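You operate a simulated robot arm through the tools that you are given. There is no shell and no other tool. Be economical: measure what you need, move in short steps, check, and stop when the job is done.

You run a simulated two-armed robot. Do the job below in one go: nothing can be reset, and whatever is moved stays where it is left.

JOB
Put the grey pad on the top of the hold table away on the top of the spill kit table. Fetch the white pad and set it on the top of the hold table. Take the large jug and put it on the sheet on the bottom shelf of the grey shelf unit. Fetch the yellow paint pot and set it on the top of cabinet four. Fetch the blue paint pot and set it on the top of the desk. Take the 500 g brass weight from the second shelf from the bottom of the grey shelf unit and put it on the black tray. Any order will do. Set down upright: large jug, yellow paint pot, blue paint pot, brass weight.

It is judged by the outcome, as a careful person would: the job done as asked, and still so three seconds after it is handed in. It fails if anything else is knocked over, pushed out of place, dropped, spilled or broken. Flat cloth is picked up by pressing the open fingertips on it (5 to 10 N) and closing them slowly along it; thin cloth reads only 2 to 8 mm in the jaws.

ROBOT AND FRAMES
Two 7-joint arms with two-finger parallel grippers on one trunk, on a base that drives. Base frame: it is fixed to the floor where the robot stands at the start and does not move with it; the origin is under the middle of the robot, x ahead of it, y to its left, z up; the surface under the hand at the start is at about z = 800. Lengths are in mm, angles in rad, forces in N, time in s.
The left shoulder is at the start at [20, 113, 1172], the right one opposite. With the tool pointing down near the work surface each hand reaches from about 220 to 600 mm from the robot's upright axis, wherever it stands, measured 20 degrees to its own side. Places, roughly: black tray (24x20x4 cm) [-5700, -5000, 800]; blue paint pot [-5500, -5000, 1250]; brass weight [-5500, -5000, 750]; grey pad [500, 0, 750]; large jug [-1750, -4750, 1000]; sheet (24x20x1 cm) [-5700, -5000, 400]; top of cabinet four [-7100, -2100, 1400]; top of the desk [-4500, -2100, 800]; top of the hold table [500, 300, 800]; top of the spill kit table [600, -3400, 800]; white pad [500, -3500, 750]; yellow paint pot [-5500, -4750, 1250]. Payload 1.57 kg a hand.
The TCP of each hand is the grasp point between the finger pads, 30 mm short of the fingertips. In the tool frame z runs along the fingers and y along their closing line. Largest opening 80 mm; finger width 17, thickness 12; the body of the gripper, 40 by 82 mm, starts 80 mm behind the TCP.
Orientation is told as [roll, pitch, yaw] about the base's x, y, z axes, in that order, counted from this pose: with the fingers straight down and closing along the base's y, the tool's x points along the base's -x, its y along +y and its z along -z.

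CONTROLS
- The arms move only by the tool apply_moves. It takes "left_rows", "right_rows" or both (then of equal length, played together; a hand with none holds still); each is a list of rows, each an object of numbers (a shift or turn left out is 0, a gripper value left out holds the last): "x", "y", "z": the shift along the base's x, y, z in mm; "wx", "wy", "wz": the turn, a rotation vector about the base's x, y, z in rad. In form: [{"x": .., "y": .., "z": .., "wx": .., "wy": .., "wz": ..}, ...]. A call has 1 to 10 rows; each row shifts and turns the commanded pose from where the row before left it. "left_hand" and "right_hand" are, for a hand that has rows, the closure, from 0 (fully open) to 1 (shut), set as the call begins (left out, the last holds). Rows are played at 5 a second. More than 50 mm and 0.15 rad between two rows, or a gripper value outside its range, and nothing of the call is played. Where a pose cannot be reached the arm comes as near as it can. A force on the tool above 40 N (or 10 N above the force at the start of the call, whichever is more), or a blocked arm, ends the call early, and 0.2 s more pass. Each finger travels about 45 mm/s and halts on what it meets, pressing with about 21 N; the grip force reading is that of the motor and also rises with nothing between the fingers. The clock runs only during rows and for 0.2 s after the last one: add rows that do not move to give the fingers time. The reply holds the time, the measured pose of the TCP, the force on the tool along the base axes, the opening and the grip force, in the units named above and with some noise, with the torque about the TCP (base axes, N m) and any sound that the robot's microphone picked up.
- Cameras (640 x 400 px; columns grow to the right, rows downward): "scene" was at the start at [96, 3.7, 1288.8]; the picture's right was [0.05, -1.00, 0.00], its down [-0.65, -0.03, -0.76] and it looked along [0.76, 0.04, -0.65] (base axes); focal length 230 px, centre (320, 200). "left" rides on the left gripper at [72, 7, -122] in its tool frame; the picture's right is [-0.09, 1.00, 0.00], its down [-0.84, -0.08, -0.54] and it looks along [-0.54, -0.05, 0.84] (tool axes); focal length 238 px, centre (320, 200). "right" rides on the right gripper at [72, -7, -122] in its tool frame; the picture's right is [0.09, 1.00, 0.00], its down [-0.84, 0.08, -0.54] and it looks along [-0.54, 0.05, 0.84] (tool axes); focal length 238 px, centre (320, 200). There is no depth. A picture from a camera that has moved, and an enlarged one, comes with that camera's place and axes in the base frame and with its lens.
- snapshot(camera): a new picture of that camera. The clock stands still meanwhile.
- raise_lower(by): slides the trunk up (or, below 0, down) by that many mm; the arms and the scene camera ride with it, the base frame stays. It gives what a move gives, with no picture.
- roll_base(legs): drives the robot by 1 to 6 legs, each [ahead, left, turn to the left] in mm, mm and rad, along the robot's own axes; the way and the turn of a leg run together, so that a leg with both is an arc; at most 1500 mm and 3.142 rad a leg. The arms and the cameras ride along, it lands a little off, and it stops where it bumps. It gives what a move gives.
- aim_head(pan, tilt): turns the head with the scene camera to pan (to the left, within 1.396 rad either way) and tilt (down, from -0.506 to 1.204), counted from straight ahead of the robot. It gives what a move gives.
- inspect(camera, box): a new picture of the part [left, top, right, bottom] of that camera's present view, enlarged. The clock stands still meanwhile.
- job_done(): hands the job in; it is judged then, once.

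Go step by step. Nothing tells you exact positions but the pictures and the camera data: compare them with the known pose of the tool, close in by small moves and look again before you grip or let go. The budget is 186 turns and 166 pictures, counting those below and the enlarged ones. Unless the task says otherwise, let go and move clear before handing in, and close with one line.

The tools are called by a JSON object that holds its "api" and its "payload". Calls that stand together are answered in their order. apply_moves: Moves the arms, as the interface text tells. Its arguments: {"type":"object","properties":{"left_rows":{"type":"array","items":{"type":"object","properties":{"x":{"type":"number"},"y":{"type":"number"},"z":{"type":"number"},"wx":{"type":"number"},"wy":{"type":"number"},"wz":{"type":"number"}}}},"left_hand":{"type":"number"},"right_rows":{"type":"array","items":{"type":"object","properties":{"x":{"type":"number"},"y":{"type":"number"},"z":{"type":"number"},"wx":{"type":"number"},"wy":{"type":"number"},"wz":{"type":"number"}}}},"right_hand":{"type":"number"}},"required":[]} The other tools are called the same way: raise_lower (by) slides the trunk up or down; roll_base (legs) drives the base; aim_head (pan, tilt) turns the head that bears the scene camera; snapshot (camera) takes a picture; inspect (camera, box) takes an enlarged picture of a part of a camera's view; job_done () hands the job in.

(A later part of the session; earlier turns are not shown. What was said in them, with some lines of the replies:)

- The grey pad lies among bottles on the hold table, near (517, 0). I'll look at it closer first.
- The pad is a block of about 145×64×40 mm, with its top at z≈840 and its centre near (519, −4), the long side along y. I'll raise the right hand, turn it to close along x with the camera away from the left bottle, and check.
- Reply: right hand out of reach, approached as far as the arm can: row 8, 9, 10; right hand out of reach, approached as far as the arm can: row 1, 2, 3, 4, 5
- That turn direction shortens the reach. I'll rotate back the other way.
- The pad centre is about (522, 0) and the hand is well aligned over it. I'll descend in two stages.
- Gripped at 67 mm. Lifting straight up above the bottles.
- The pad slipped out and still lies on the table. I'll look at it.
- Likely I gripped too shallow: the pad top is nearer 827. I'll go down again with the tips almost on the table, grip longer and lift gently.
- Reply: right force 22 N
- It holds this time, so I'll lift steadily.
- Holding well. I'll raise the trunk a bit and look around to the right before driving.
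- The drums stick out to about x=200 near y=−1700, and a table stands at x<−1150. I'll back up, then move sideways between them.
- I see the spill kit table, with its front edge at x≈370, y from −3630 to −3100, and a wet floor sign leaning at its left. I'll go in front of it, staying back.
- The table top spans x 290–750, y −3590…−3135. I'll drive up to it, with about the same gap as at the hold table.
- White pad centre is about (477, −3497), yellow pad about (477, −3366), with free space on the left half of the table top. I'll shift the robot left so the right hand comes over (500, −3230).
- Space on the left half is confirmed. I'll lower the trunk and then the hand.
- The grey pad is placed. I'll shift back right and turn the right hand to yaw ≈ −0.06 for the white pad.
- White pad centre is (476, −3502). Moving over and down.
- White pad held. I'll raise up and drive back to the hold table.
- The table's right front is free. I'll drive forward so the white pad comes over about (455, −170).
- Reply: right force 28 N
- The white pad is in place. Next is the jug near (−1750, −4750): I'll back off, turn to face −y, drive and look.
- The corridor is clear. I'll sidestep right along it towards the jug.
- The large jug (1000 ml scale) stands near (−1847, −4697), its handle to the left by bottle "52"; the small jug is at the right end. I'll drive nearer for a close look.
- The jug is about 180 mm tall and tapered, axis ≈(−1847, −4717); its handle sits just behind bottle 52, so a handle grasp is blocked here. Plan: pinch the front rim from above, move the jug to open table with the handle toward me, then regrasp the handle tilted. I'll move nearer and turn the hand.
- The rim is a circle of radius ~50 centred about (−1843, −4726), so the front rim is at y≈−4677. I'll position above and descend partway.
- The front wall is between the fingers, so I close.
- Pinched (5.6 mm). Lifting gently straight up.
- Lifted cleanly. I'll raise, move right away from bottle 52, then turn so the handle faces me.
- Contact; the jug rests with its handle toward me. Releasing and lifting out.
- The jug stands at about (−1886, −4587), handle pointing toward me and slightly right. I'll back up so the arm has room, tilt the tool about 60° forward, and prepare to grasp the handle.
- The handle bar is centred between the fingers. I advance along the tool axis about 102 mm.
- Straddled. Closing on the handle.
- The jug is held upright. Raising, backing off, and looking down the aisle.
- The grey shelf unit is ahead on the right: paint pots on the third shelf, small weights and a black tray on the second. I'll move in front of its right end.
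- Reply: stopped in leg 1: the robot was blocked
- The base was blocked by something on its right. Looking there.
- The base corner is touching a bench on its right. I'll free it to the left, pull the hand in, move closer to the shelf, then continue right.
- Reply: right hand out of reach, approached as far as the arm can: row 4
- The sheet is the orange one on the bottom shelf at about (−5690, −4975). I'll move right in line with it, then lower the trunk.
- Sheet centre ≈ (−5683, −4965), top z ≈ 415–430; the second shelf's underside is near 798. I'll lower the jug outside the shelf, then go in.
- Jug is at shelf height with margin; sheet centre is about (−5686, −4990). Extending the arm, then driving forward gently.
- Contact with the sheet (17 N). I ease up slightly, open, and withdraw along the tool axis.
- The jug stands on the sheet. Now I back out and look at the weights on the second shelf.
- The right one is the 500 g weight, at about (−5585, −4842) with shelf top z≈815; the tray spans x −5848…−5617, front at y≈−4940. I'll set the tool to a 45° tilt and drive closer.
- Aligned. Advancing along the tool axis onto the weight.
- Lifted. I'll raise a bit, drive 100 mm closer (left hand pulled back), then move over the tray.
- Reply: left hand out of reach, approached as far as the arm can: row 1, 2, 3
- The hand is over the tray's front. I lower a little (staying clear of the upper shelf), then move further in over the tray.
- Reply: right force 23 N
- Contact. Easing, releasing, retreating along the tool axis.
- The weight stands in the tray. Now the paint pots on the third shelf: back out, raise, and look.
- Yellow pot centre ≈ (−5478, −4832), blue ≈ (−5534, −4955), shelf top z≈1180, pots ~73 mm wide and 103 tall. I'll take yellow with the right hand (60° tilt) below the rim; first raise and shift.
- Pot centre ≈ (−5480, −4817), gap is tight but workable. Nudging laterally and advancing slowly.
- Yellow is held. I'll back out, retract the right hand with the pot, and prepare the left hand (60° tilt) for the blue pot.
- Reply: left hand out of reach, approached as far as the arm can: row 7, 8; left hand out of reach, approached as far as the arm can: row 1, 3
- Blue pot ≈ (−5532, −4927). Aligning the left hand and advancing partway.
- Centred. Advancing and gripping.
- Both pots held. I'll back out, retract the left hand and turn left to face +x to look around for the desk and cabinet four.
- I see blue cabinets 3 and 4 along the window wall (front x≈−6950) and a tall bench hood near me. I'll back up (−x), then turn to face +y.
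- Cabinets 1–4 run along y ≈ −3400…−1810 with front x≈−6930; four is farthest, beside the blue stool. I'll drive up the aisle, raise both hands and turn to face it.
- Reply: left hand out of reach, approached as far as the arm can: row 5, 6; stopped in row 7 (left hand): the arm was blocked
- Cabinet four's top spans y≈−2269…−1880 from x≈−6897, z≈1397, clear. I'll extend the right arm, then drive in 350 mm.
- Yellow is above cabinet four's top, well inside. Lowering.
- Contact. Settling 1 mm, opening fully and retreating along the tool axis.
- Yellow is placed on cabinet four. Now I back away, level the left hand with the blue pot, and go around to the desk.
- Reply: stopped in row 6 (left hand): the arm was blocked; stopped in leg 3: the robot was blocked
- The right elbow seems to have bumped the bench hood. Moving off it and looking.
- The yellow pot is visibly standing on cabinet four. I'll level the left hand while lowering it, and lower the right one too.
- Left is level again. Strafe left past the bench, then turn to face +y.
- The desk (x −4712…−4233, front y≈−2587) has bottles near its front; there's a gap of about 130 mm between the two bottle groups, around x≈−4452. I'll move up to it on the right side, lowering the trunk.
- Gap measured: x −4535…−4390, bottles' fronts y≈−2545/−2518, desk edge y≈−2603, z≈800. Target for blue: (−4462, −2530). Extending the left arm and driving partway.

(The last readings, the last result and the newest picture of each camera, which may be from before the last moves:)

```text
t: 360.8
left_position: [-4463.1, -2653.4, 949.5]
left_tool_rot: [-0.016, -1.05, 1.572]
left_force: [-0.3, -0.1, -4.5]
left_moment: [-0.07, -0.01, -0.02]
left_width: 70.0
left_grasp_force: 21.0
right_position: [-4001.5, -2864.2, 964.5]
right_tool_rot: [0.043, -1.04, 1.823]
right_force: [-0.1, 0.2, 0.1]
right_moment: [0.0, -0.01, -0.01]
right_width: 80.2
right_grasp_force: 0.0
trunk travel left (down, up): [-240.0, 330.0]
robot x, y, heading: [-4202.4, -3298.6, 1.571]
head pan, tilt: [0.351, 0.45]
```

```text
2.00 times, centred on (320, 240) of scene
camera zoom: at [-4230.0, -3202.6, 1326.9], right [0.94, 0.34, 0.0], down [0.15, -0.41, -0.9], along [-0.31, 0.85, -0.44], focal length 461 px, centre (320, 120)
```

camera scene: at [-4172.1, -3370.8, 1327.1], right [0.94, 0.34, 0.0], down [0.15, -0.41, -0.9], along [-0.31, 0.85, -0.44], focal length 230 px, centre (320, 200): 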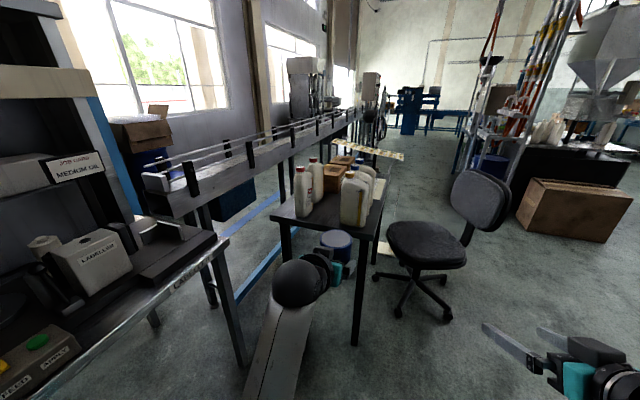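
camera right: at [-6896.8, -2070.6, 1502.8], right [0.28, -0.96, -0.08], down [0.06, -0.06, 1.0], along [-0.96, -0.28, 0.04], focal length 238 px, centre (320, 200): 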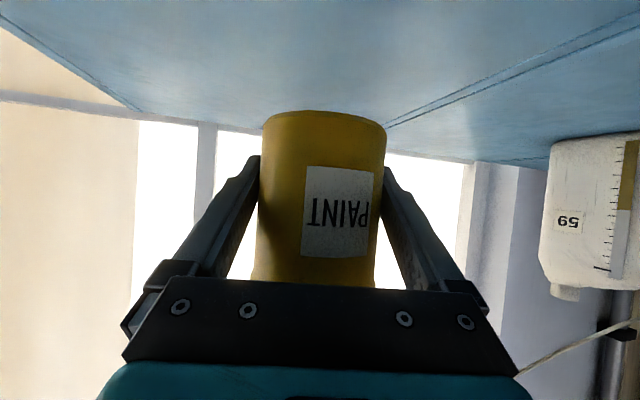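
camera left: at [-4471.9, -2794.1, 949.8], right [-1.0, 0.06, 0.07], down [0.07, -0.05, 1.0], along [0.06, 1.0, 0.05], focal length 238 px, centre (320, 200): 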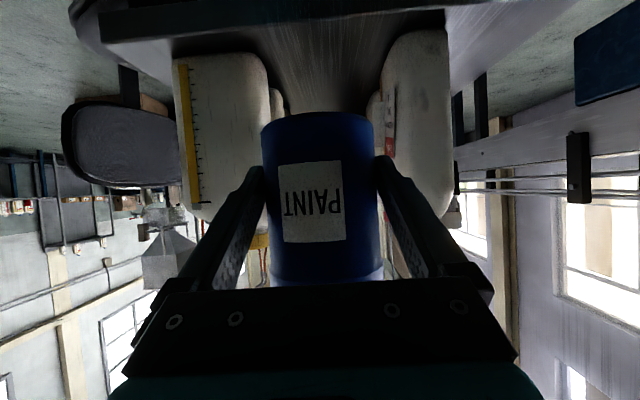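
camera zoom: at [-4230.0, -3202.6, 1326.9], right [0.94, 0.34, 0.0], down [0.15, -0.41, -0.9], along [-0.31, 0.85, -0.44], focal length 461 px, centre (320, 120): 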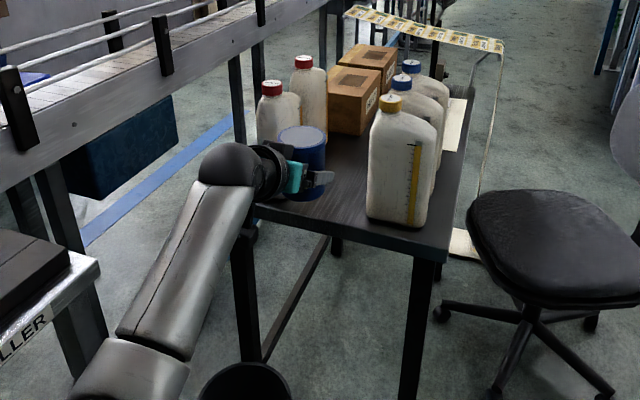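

The gap centre matches x≈−4464. Driving 85 mm, then finishing with the arm.

{"api": "roll_base", "payload": {"legs": [[85, 0, 0]]}}

{"api": "apply_moves", "payload": {"left_rows": [{"y": 12, "z": -15}, {"y": 14, "z": -15}, {"y": 12, "z": -15}, {"z": -10}, {}]}}

{"api": "snapshot", "payload": {"camera": "left"}}

{"api": "inspect", "payload": {"camera": "scene", "box": [200, 140, 440, 340]}}

```text
t: 361.9
left_position: [-4463.7, -2567.7, 949.3]
left_tool_rot: [-0.015, -1.047, 1.572]
left_force: [0.4, 0.4, -4.4]
left_moment: [-0.03, -0.02, 0.01]
left_width: 69.8
left_grasp_force: 21.0
right_position: [-3999.7, -2778.8, 965.0]
right_tool_rot: [0.046, -1.041, 1.819]
right_force: [0.5, 0.1, -0.8]
right_moment: [-0.02, -0.03, -0.02]
right_width: 80.0
right_grasp_force: 0.1
trunk travel left (down, up): [-240.0, 330.0]
robot x, y, heading: [-4198.1, -3213.2, 1.57]
head pan, tilt: [0.351, 0.45]
```

```text
t: 363.1
left_position: [-4462.1, -2529.6, 894.8]
left_tool_rot: [-0.017, -1.048, 1.573]
left_force: [0.6, 0.0, -4.2]
left_moment: [-0.07, 0.0, 0.0]
left_width: 70.4
left_grasp_force: 20.6
right_position: [-4000.1, -2779.2, 965.4]
right_tool_rot: [0.041, -1.042, 1.82]
right_force: [-0.3, -0.7, -0.7]
right_moment: [-0.02, -0.01, -0.02]
right_width: 80.1
right_grasp_force: 0.0
trunk travel left (down, up): [-240.0, 330.0]
robot x, y, heading: [-4200.7, -3215.0, 1.57]
head pan, tilt: [0.351, 0.45]
```

```text
23 pictures are left
camera left: at [-4470.8, -2670.9, 895.1], right [-1.0, 0.06, 0.07], down [0.07, -0.05, 1.0], along [0.06, 1.0, 0.05], focal length 238 px, centre (320, 200)
```

left: 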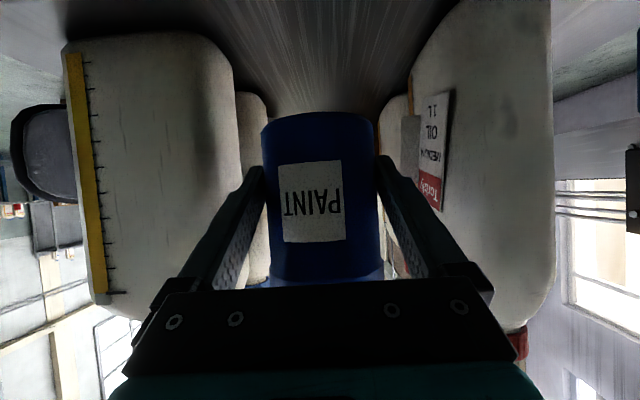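

```text
2.00 times, centred on (320, 240) of scene
camera zoom: at [-4229.6, -3117.5, 1327.0], right [0.94, 0.34, 0.0], down [0.15, -0.41, -0.9], along [-0.31, 0.85, -0.44], focal length 461 px, centre (320, 120)
```

zoom: 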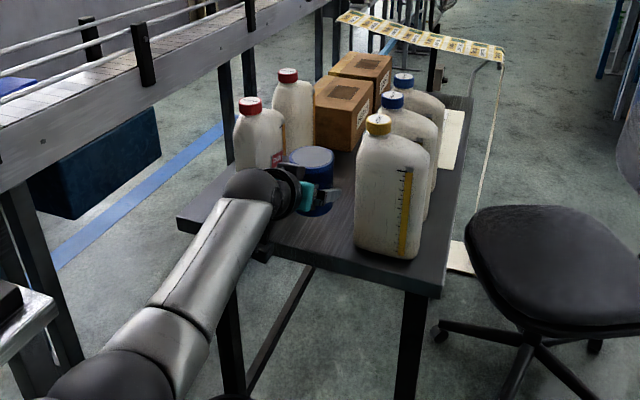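

{"api": "apply_moves", "payload": {"left_rows": [{"z": -15}, {"z": -12}, {"z": -8}, {}]}}

{"api": "apply_moves", "payload": {"left_rows": [{"z": -4}, {"z": -3}, {"z": -3}, {}]}}

```text
t: 364.1
left_position: [-4462.5, -2530.2, 859.6]
left_tool_rot: [-0.017, -1.047, 1.572]
left_force: [0.0, -0.3, -4.3]
left_moment: [-0.06, 0.02, -0.05]
left_width: 70.1
left_grasp_force: 21.1
right_position: [-3998.6, -2780.9, 964.8]
right_tool_rot: [0.043, -1.042, 1.82]
right_force: [-0.9, 0.0, -0.6]
right_moment: [0.01, -0.03, -0.01]
right_width: 80.1
right_grasp_force: 0.1
trunk travel left (down, up): [-240.0, 330.0]
robot x, y, heading: [-4201.2, -3213.2, 1.568]
head pan, tilt: [0.351, 0.45]
```

```text
t: 365.1
left_position: [-4464.5, -2529.3, 850.5]
left_tool_rot: [-0.017, -1.049, 1.573]
left_force: [0.6, 0.5, -3.5]
left_moment: [-0.06, 0.01, 0.01]
left_width: 70.6
left_grasp_force: 21.1
right_position: [-4000.4, -2779.8, 965.4]
right_tool_rot: [0.043, -1.039, 1.821]
right_force: [-0.4, -0.4, 0.0]
right_moment: [-0.01, -0.03, 0.02]
right_width: 80.0
right_grasp_force: 0.1
trunk travel left (down, up): [-240.0, 330.0]
robot x, y, heading: [-4202.6, -3218.0, 1.571]
head pan, tilt: [0.351, 0.45]
```

{"api": "apply_moves", "payload": {"left_rows": [{"z": -3}, {"z": -3}, {"z": -2}, {}]}}

```text
t: 366.1
left_position: [-4462.4, -2531.0, 842.6]
left_tool_rot: [-0.016, -1.047, 1.572]
left_force: [-0.9, 0.7, -4.2]
left_moment: [-0.07, 0.0, 0.0]
left_width: 70.2
left_grasp_force: 20.9
right_position: [-3999.7, -2779.6, 966.3]
right_tool_rot: [0.04, -1.043, 1.821]
right_force: [0.1, 0.2, -0.8]
right_moment: [0.0, -0.01, 0.01]
right_width: 80.0
right_grasp_force: 0.2
trunk travel left (down, up): [-240.0, 330.0]
robot x, y, heading: [-4202.0, -3214.7, 1.566]
head pan, tilt: [0.351, 0.45]
```

{"api": "apply_moves", "payload": {"left_rows": [{"z": -2}, {"z": -2}, {"z": -2}, {}]}}

{"api": "inspect", "payload": {"camera": "scene", "box": [270, 170, 390, 270]}}

```text
t: 367.1
left_position: [-4461.3, -2529.3, 835.8]
left_tool_rot: [-0.015, -1.047, 1.571]
left_force: [0.1, 1.3, -3.8]
left_moment: [-0.04, 0.0, 0.01]
left_width: 70.2
left_grasp_force: 21.3
right_position: [-3999.9, -2779.1, 965.4]
right_tool_rot: [0.044, -1.039, 1.821]
right_force: [-0.1, -0.2, 0.5]
right_moment: [0.02, 0.01, 0.01]
right_width: 80.2
right_grasp_force: 0.0
trunk travel left (down, up): [-240.0, 330.0]
robot x, y, heading: [-4197.9, -3211.1, 1.568]
head pan, tilt: [0.351, 0.45]
```

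```text
4.00 times, centred on (330, 220) of scene
camera zoom: at [-4229.6, -3117.5, 1327.0], right [0.94, 0.34, 0.0], down [0.15, -0.41, -0.9], along [-0.31, 0.85, -0.44], focal length 922 px, centre (280, 120)
```

zoom: 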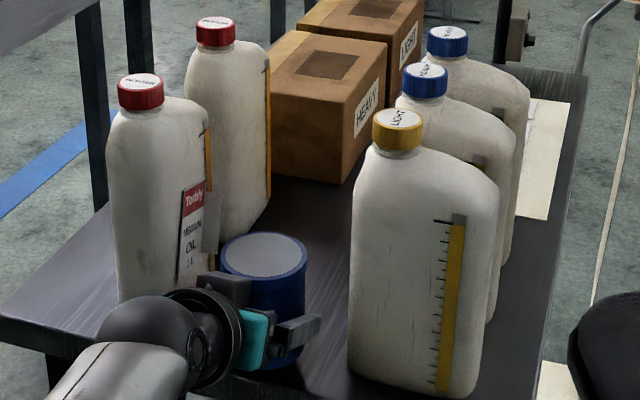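

{"api": "apply_moves", "payload": {"left_rows": [{"z": -2}, {"z": -2}, {"z": -2}, {"z": -2}, {}]}}

```text
t: 368.3
left_position: [-4461.8, -2529.9, 828.7]
left_tool_rot: [-0.017, -1.048, 1.573]
left_force: [0.8, 0.9, -3.3]
left_moment: [-0.06, -0.01, -0.03]
left_width: 70.1
left_grasp_force: 21.1
right_position: [-4000.4, -2779.9, 965.5]
right_tool_rot: [0.043, -1.039, 1.821]
right_force: [-0.1, 0.5, 0.2]
right_moment: [-0.01, -0.01, -0.03]
right_width: 79.9
right_grasp_force: 0.1
trunk travel left (down, up): [-240.0, 330.0]
robot x, y, heading: [-4199.2, -3211.9, 1.573]
head pan, tilt: [0.351, 0.45]
```

The desk is a bit lower than 800, so its edge is nearer the pot than I figured. I'll move 25 mm further in, then continue down.

{"api": "apply_moves", "payload": {"left_rows": [{"x": -2, "y": 12, "z": 4}, {"x": -1, "y": 13}, {}]}}

{"api": "snapshot", "payload": {"camera": "left"}}

{"api": "inspect", "payload": {"camera": "scene", "box": [260, 190, 360, 290]}}

```text
t: 369.1
left_position: [-4465.5, -2513.4, 833.6]
left_tool_rot: [-0.012, -1.05, 1.574]
left_force: [-0.5, -0.2, -4.2]
left_moment: [-0.06, -0.02, -0.01]
left_width: 70.4
left_grasp_force: 21.3
left hand out of reach, approached as far as the arm can: row 2
right_position: [-4001.4, -2778.0, 964.9]
right_tool_rot: [0.046, -1.039, 1.822]
right_force: [-1.0, 0.2, 0.6]
right_moment: [-0.01, 0.03, -0.01]
right_width: 80.2
right_grasp_force: 0.0
trunk travel left (down, up): [-240.0, 330.0]
robot x, y, heading: [-4200.6, -3210.7, 1.566]
head pan, tilt: [0.351, 0.45]
```

```text
20 pictures are left
camera left: at [-4474.2, -2654.7, 833.2], right [-1.0, 0.06, 0.07], down [0.07, -0.05, 1.0], along [0.06, 1.0, 0.05], focal length 238 px, centre (320, 200)
```

left: 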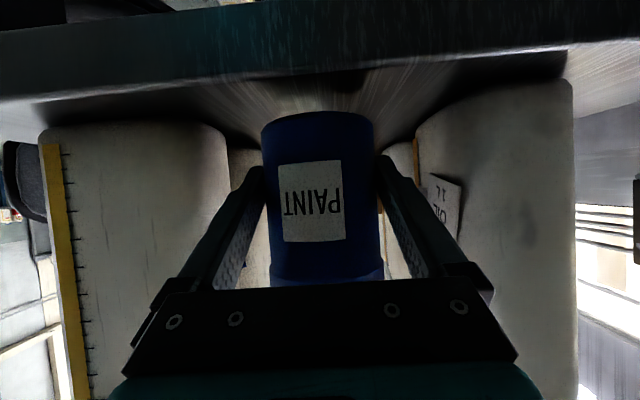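

```text
4.00 times, centred on (310, 240) of scene
camera zoom: at [-4229.5, -3117.4, 1327.0], right [0.94, 0.34, 0.0], down [0.15, -0.41, -0.9], along [-0.31, 0.85, -0.44], focal length 922 px, centre (360, 40)
```

zoom: 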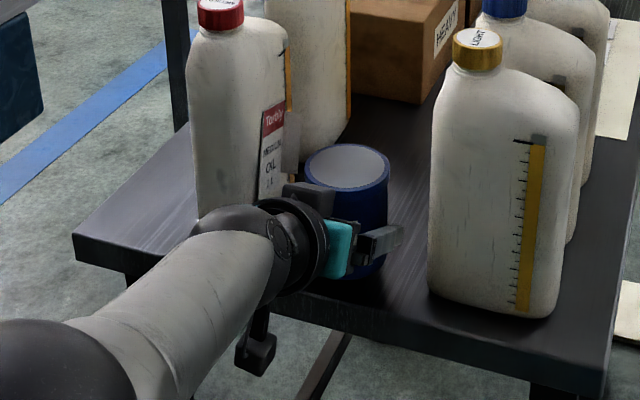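

The margin to the desk edge is uncertain, so I'll go 35 mm deeper into the gap (about 19 mm free on either side).

{"api": "roll_base", "payload": {"legs": [[35, 0, 0]]}}

{"api": "snapshot", "payload": {"camera": "left"}}

```text
t: 370.0
left_position: [-4465.8, -2478.3, 833.3]
left_tool_rot: [-0.015, -1.047, 1.574]
left_force: [0.1, -0.6, -4.3]
left_moment: [-0.04, 0.04, -0.02]
left_width: 70.4
left_grasp_force: 21.0
right_position: [-4000.1, -2744.1, 965.0]
right_tool_rot: [0.044, -1.041, 1.821]
right_force: [0.4, 0.0, -0.1]
right_moment: [0.02, 0.05, 0.01]
right_width: 80.1
right_grasp_force: 0.1
trunk travel left (down, up): [-240.0, 330.0]
robot x, y, heading: [-4199.9, -3180.5, 1.572]
head pan, tilt: [0.351, 0.45]
```

```text
18 pictures are left
camera left: at [-4474.1, -2619.5, 832.7], right [-1.0, 0.06, 0.07], down [0.07, -0.05, 1.0], along [0.06, 1.0, 0.05], focal length 238 px, centre (320, 200)
```

left: 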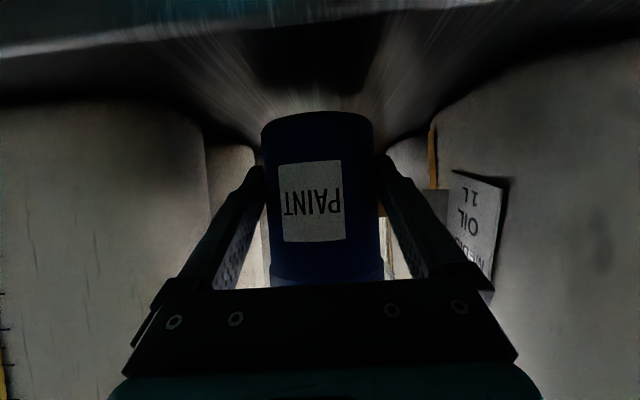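

Parallax gives a desk height ≈ 774 and edge y ≈ −2535, so the pot is now ~20 mm inside. One more 15 mm in, then lower to contact.

{"api": "roll_base", "payload": {"legs": [[15, 0, 0]]}}

{"api": "apply_moves", "payload": {"left_rows": [{"z": -4}, {"z": -4}, {"z": -3}, {}]}}

```text
t: 370.8
left_position: [-4465.5, -2463.0, 832.8]
left_tool_rot: [-0.016, -1.047, 1.573]
left_force: [-0.3, 0.4, -4.6]
left_moment: [-0.05, 0.0, -0.01]
left_width: 70.3
left_grasp_force: 21.6
right_position: [-3999.6, -2729.0, 965.7]
right_tool_rot: [0.043, -1.041, 1.822]
right_force: [0.9, -0.8, -1.0]
right_moment: [0.0, -0.01, 0.0]
right_width: 79.9
right_grasp_force: 0.1
trunk travel left (down, up): [-240.0, 330.0]
robot x, y, heading: [-4196.9, -3162.8, 1.571]
head pan, tilt: [0.351, 0.45]
```

```text
t: 371.8
left_position: [-4464.4, -2468.9, 823.8]
left_tool_rot: [-0.014, -1.047, 1.572]
left_force: [0.2, -0.1, -4.3]
left_moment: [-0.03, -0.01, 0.02]
left_width: 70.3
left_grasp_force: 20.8
left hand out of reach, approached as far as the arm can: row 2
right_position: [-4000.6, -2731.0, 964.4]
right_tool_rot: [0.04, -1.041, 1.822]
right_force: [-0.2, -0.5, -0.4]
right_moment: [0.02, 0.0, 0.0]
right_width: 80.0
right_grasp_force: 0.1
trunk travel left (down, up): [-240.0, 330.0]
robot x, y, heading: [-4201.0, -3162.6, 1.569]
head pan, tilt: [0.351, 0.45]
```

The arm is at its reach limit, so I'll lower with the trunk in small steps.

{"api": "raise_lower", "payload": {"by": -4}}

{"api": "raise_lower", "payload": {"by": -3}}

```text
t: 372.3
left_position: [-4464.0, -2467.9, 820.5]
left_tool_rot: [-0.015, -1.047, 1.574]
left_force: [-0.4, -0.1, -3.9]
left_moment: [-0.07, 0.0, 0.0]
left_width: 70.4
left_grasp_force: 20.9
right_position: [-4001.3, -2729.2, 962.8]
right_tool_rot: [0.041, -1.041, 1.821]
right_force: [-0.3, 0.3, -0.1]
right_moment: [0.02, -0.01, -0.03]
right_width: 80.1
right_grasp_force: 0.3
trunk travel left (down, up): [-236.0, 334.0]
robot x, y, heading: [-4199.5, -3166.2, 1.568]
head pan, tilt: [0.351, 0.45]
```

```text
t: 372.8
left_position: [-4463.4, -2467.6, 821.1]
left_tool_rot: [-0.014, -1.052, 1.575]
left_force: [0.5, -1.8, 3.8]
left_moment: [-0.28, 0.02, -0.01]
left_width: 70.0
left_grasp_force: 21.5
right_position: [-4000.6, -2730.6, 957.6]
right_tool_rot: [0.041, -1.042, 1.822]
right_force: [0.1, -0.3, 0.7]
right_moment: [-0.01, -0.02, -0.01]
right_width: 79.9
right_grasp_force: 0.1
trunk travel left (down, up): [-233.0, 337.0]
robot x, y, heading: [-4196.8, -3166.3, 1.567]
head pan, tilt: [0.351, 0.45]
```

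Contact felt at TCP 821. A look before letting go.

{"api": "snapshot", "payload": {"camera": "left"}}

{"api": "inspect", "payload": {"camera": "scene", "box": [250, 170, 390, 300]}}

```text
17 pictures are left
camera left: at [-4472.5, -2608.7, 818.7], right [-1.0, 0.06, 0.07], down [0.07, -0.06, 1.0], along [0.06, 1.0, 0.05], focal length 238 px, centre (320, 200)
```

left: 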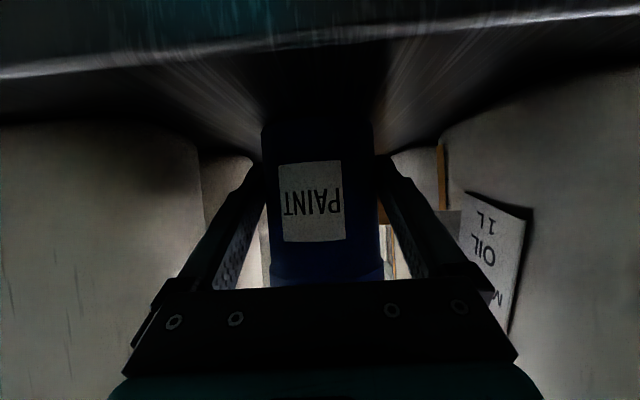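

```text
3.08 times, centred on (320, 235) of scene
camera zoom: at [-4229.2, -3068.5, 1320.2], right [0.94, 0.34, 0.0], down [0.15, -0.41, -0.9], along [-0.31, 0.85, -0.43], focal length 709 px, centre (320, 92)
```

zoom: 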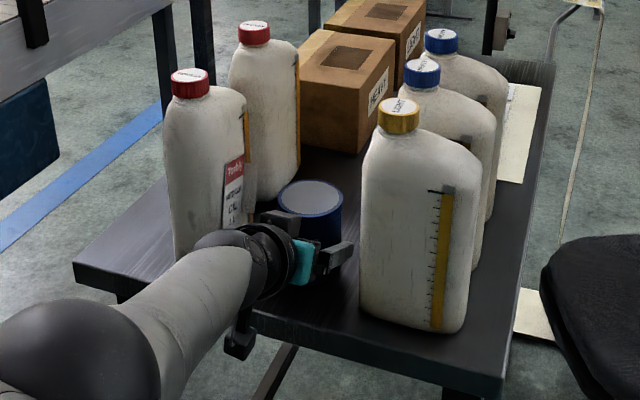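

The pot sits well inside the edge, between the bottles. Opening and retreating along the tool axis.

{"api": "apply_moves", "payload": {"left_rows": [{}, {}, {}, {"y": -10, "z": 6}, {"y": -20, "z": 11}, {"y": -24, "z": 14}, {"y": -26, "z": 15}, {"y": -26, "z": 15}, {}], "left_hand": 0.02}}

{"api": "inspect", "payload": {"camera": "scene", "box": [250, 170, 390, 300]}}

```text
t: 374.8
left_position: [-4465.9, -2567.4, 873.5]
left_tool_rot: [-0.014, -1.049, 1.574]
left_force: [0.1, -0.4, 0.0]
left_moment: [-0.03, -0.03, -0.03]
left_width: 78.2
left_grasp_force: 0.0
left hand out of reach, approached as far as the arm can: row 4
right_position: [-3999.5, -2730.5, 958.2]
right_tool_rot: [0.042, -1.04, 1.823]
right_force: [0.6, 0.0, 0.5]
right_moment: [0.05, 0.01, -0.01]
right_width: 80.1
right_grasp_force: 0.0
trunk travel left (down, up): [-233.0, 337.0]
robot x, y, heading: [-4196.2, -3163.1, 1.569]
head pan, tilt: [0.351, 0.45]
```

```text
3.08 times, centred on (320, 235) of scene
camera zoom: at [-4229.3, -3067.9, 1320.1], right [0.94, 0.34, 0.0], down [0.15, -0.41, -0.9], along [-0.31, 0.85, -0.44], focal length 709 px, centre (320, 92)
```

zoom: 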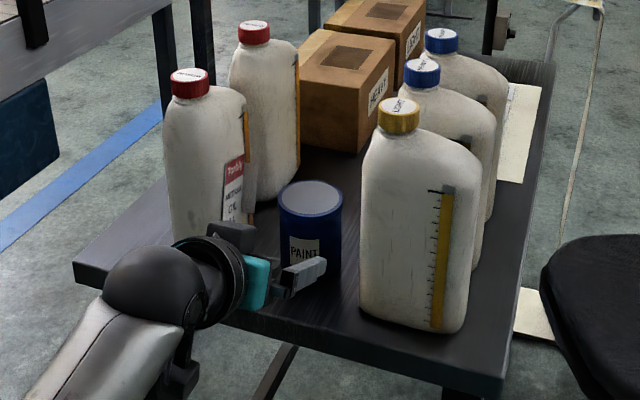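

The blue pot stands on the desk with the bottles undisturbed. I back the robot off and take a final look.

{"api": "roll_base", "payload": {"legs": [[-350, 0, 0]]}}

{"api": "snapshot", "payload": {"camera": "scene"}}

```text
t: 377.1
left_position: [-4466.5, -2920.6, 873.7]
left_tool_rot: [-0.014, -1.049, 1.573]
left_force: [0.3, 0.5, -0.5]
left_moment: [-0.01, -0.01, 0.01]
left_width: 78.5
left_grasp_force: 0.2
right_position: [-3999.8, -3084.0, 958.6]
right_tool_rot: [0.04, -1.041, 1.82]
right_force: [0.0, -0.3, -0.1]
right_moment: [0.0, 0.0, -0.02]
right_width: 79.9
right_grasp_force: 0.0
trunk travel left (down, up): [-233.0, 337.0]
robot x, y, heading: [-4198.7, -3514.6, 1.567]
head pan, tilt: [0.351, 0.45]
```

```text
14 pictures are left
camera scene: at [-4230.2, -3422.1, 1320.1], right [0.94, 0.34, 0.0], down [0.15, -0.41, -0.9], along [-0.31, 0.85, -0.43], focal length 230 px, centre (320, 200)
```

scene: 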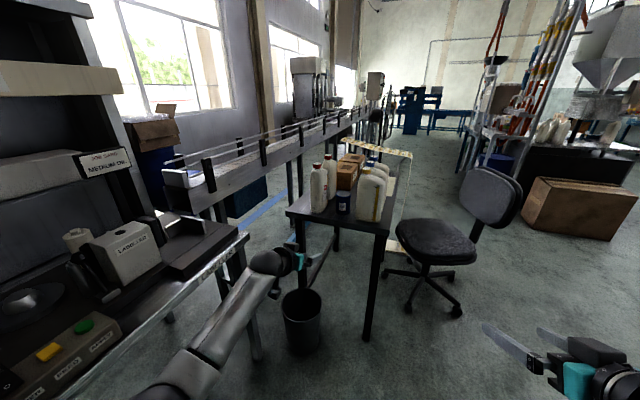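

All six items are where they were asked for, both hands are empty and clear, and nothing looks disturbed, so I'm handing in.

{"api": "job_done", "payload": {}}

```text
The job is handed in.
```

The job is handed in with all six items set down where asked: both pads swapped, the jug on its sheet, the 500 g weight in the black tray, yellow pot on cabinet four, blue pot on the desk. The base bumped the labeller bench twice in passing; I saw nothing there knocked over or shifted.
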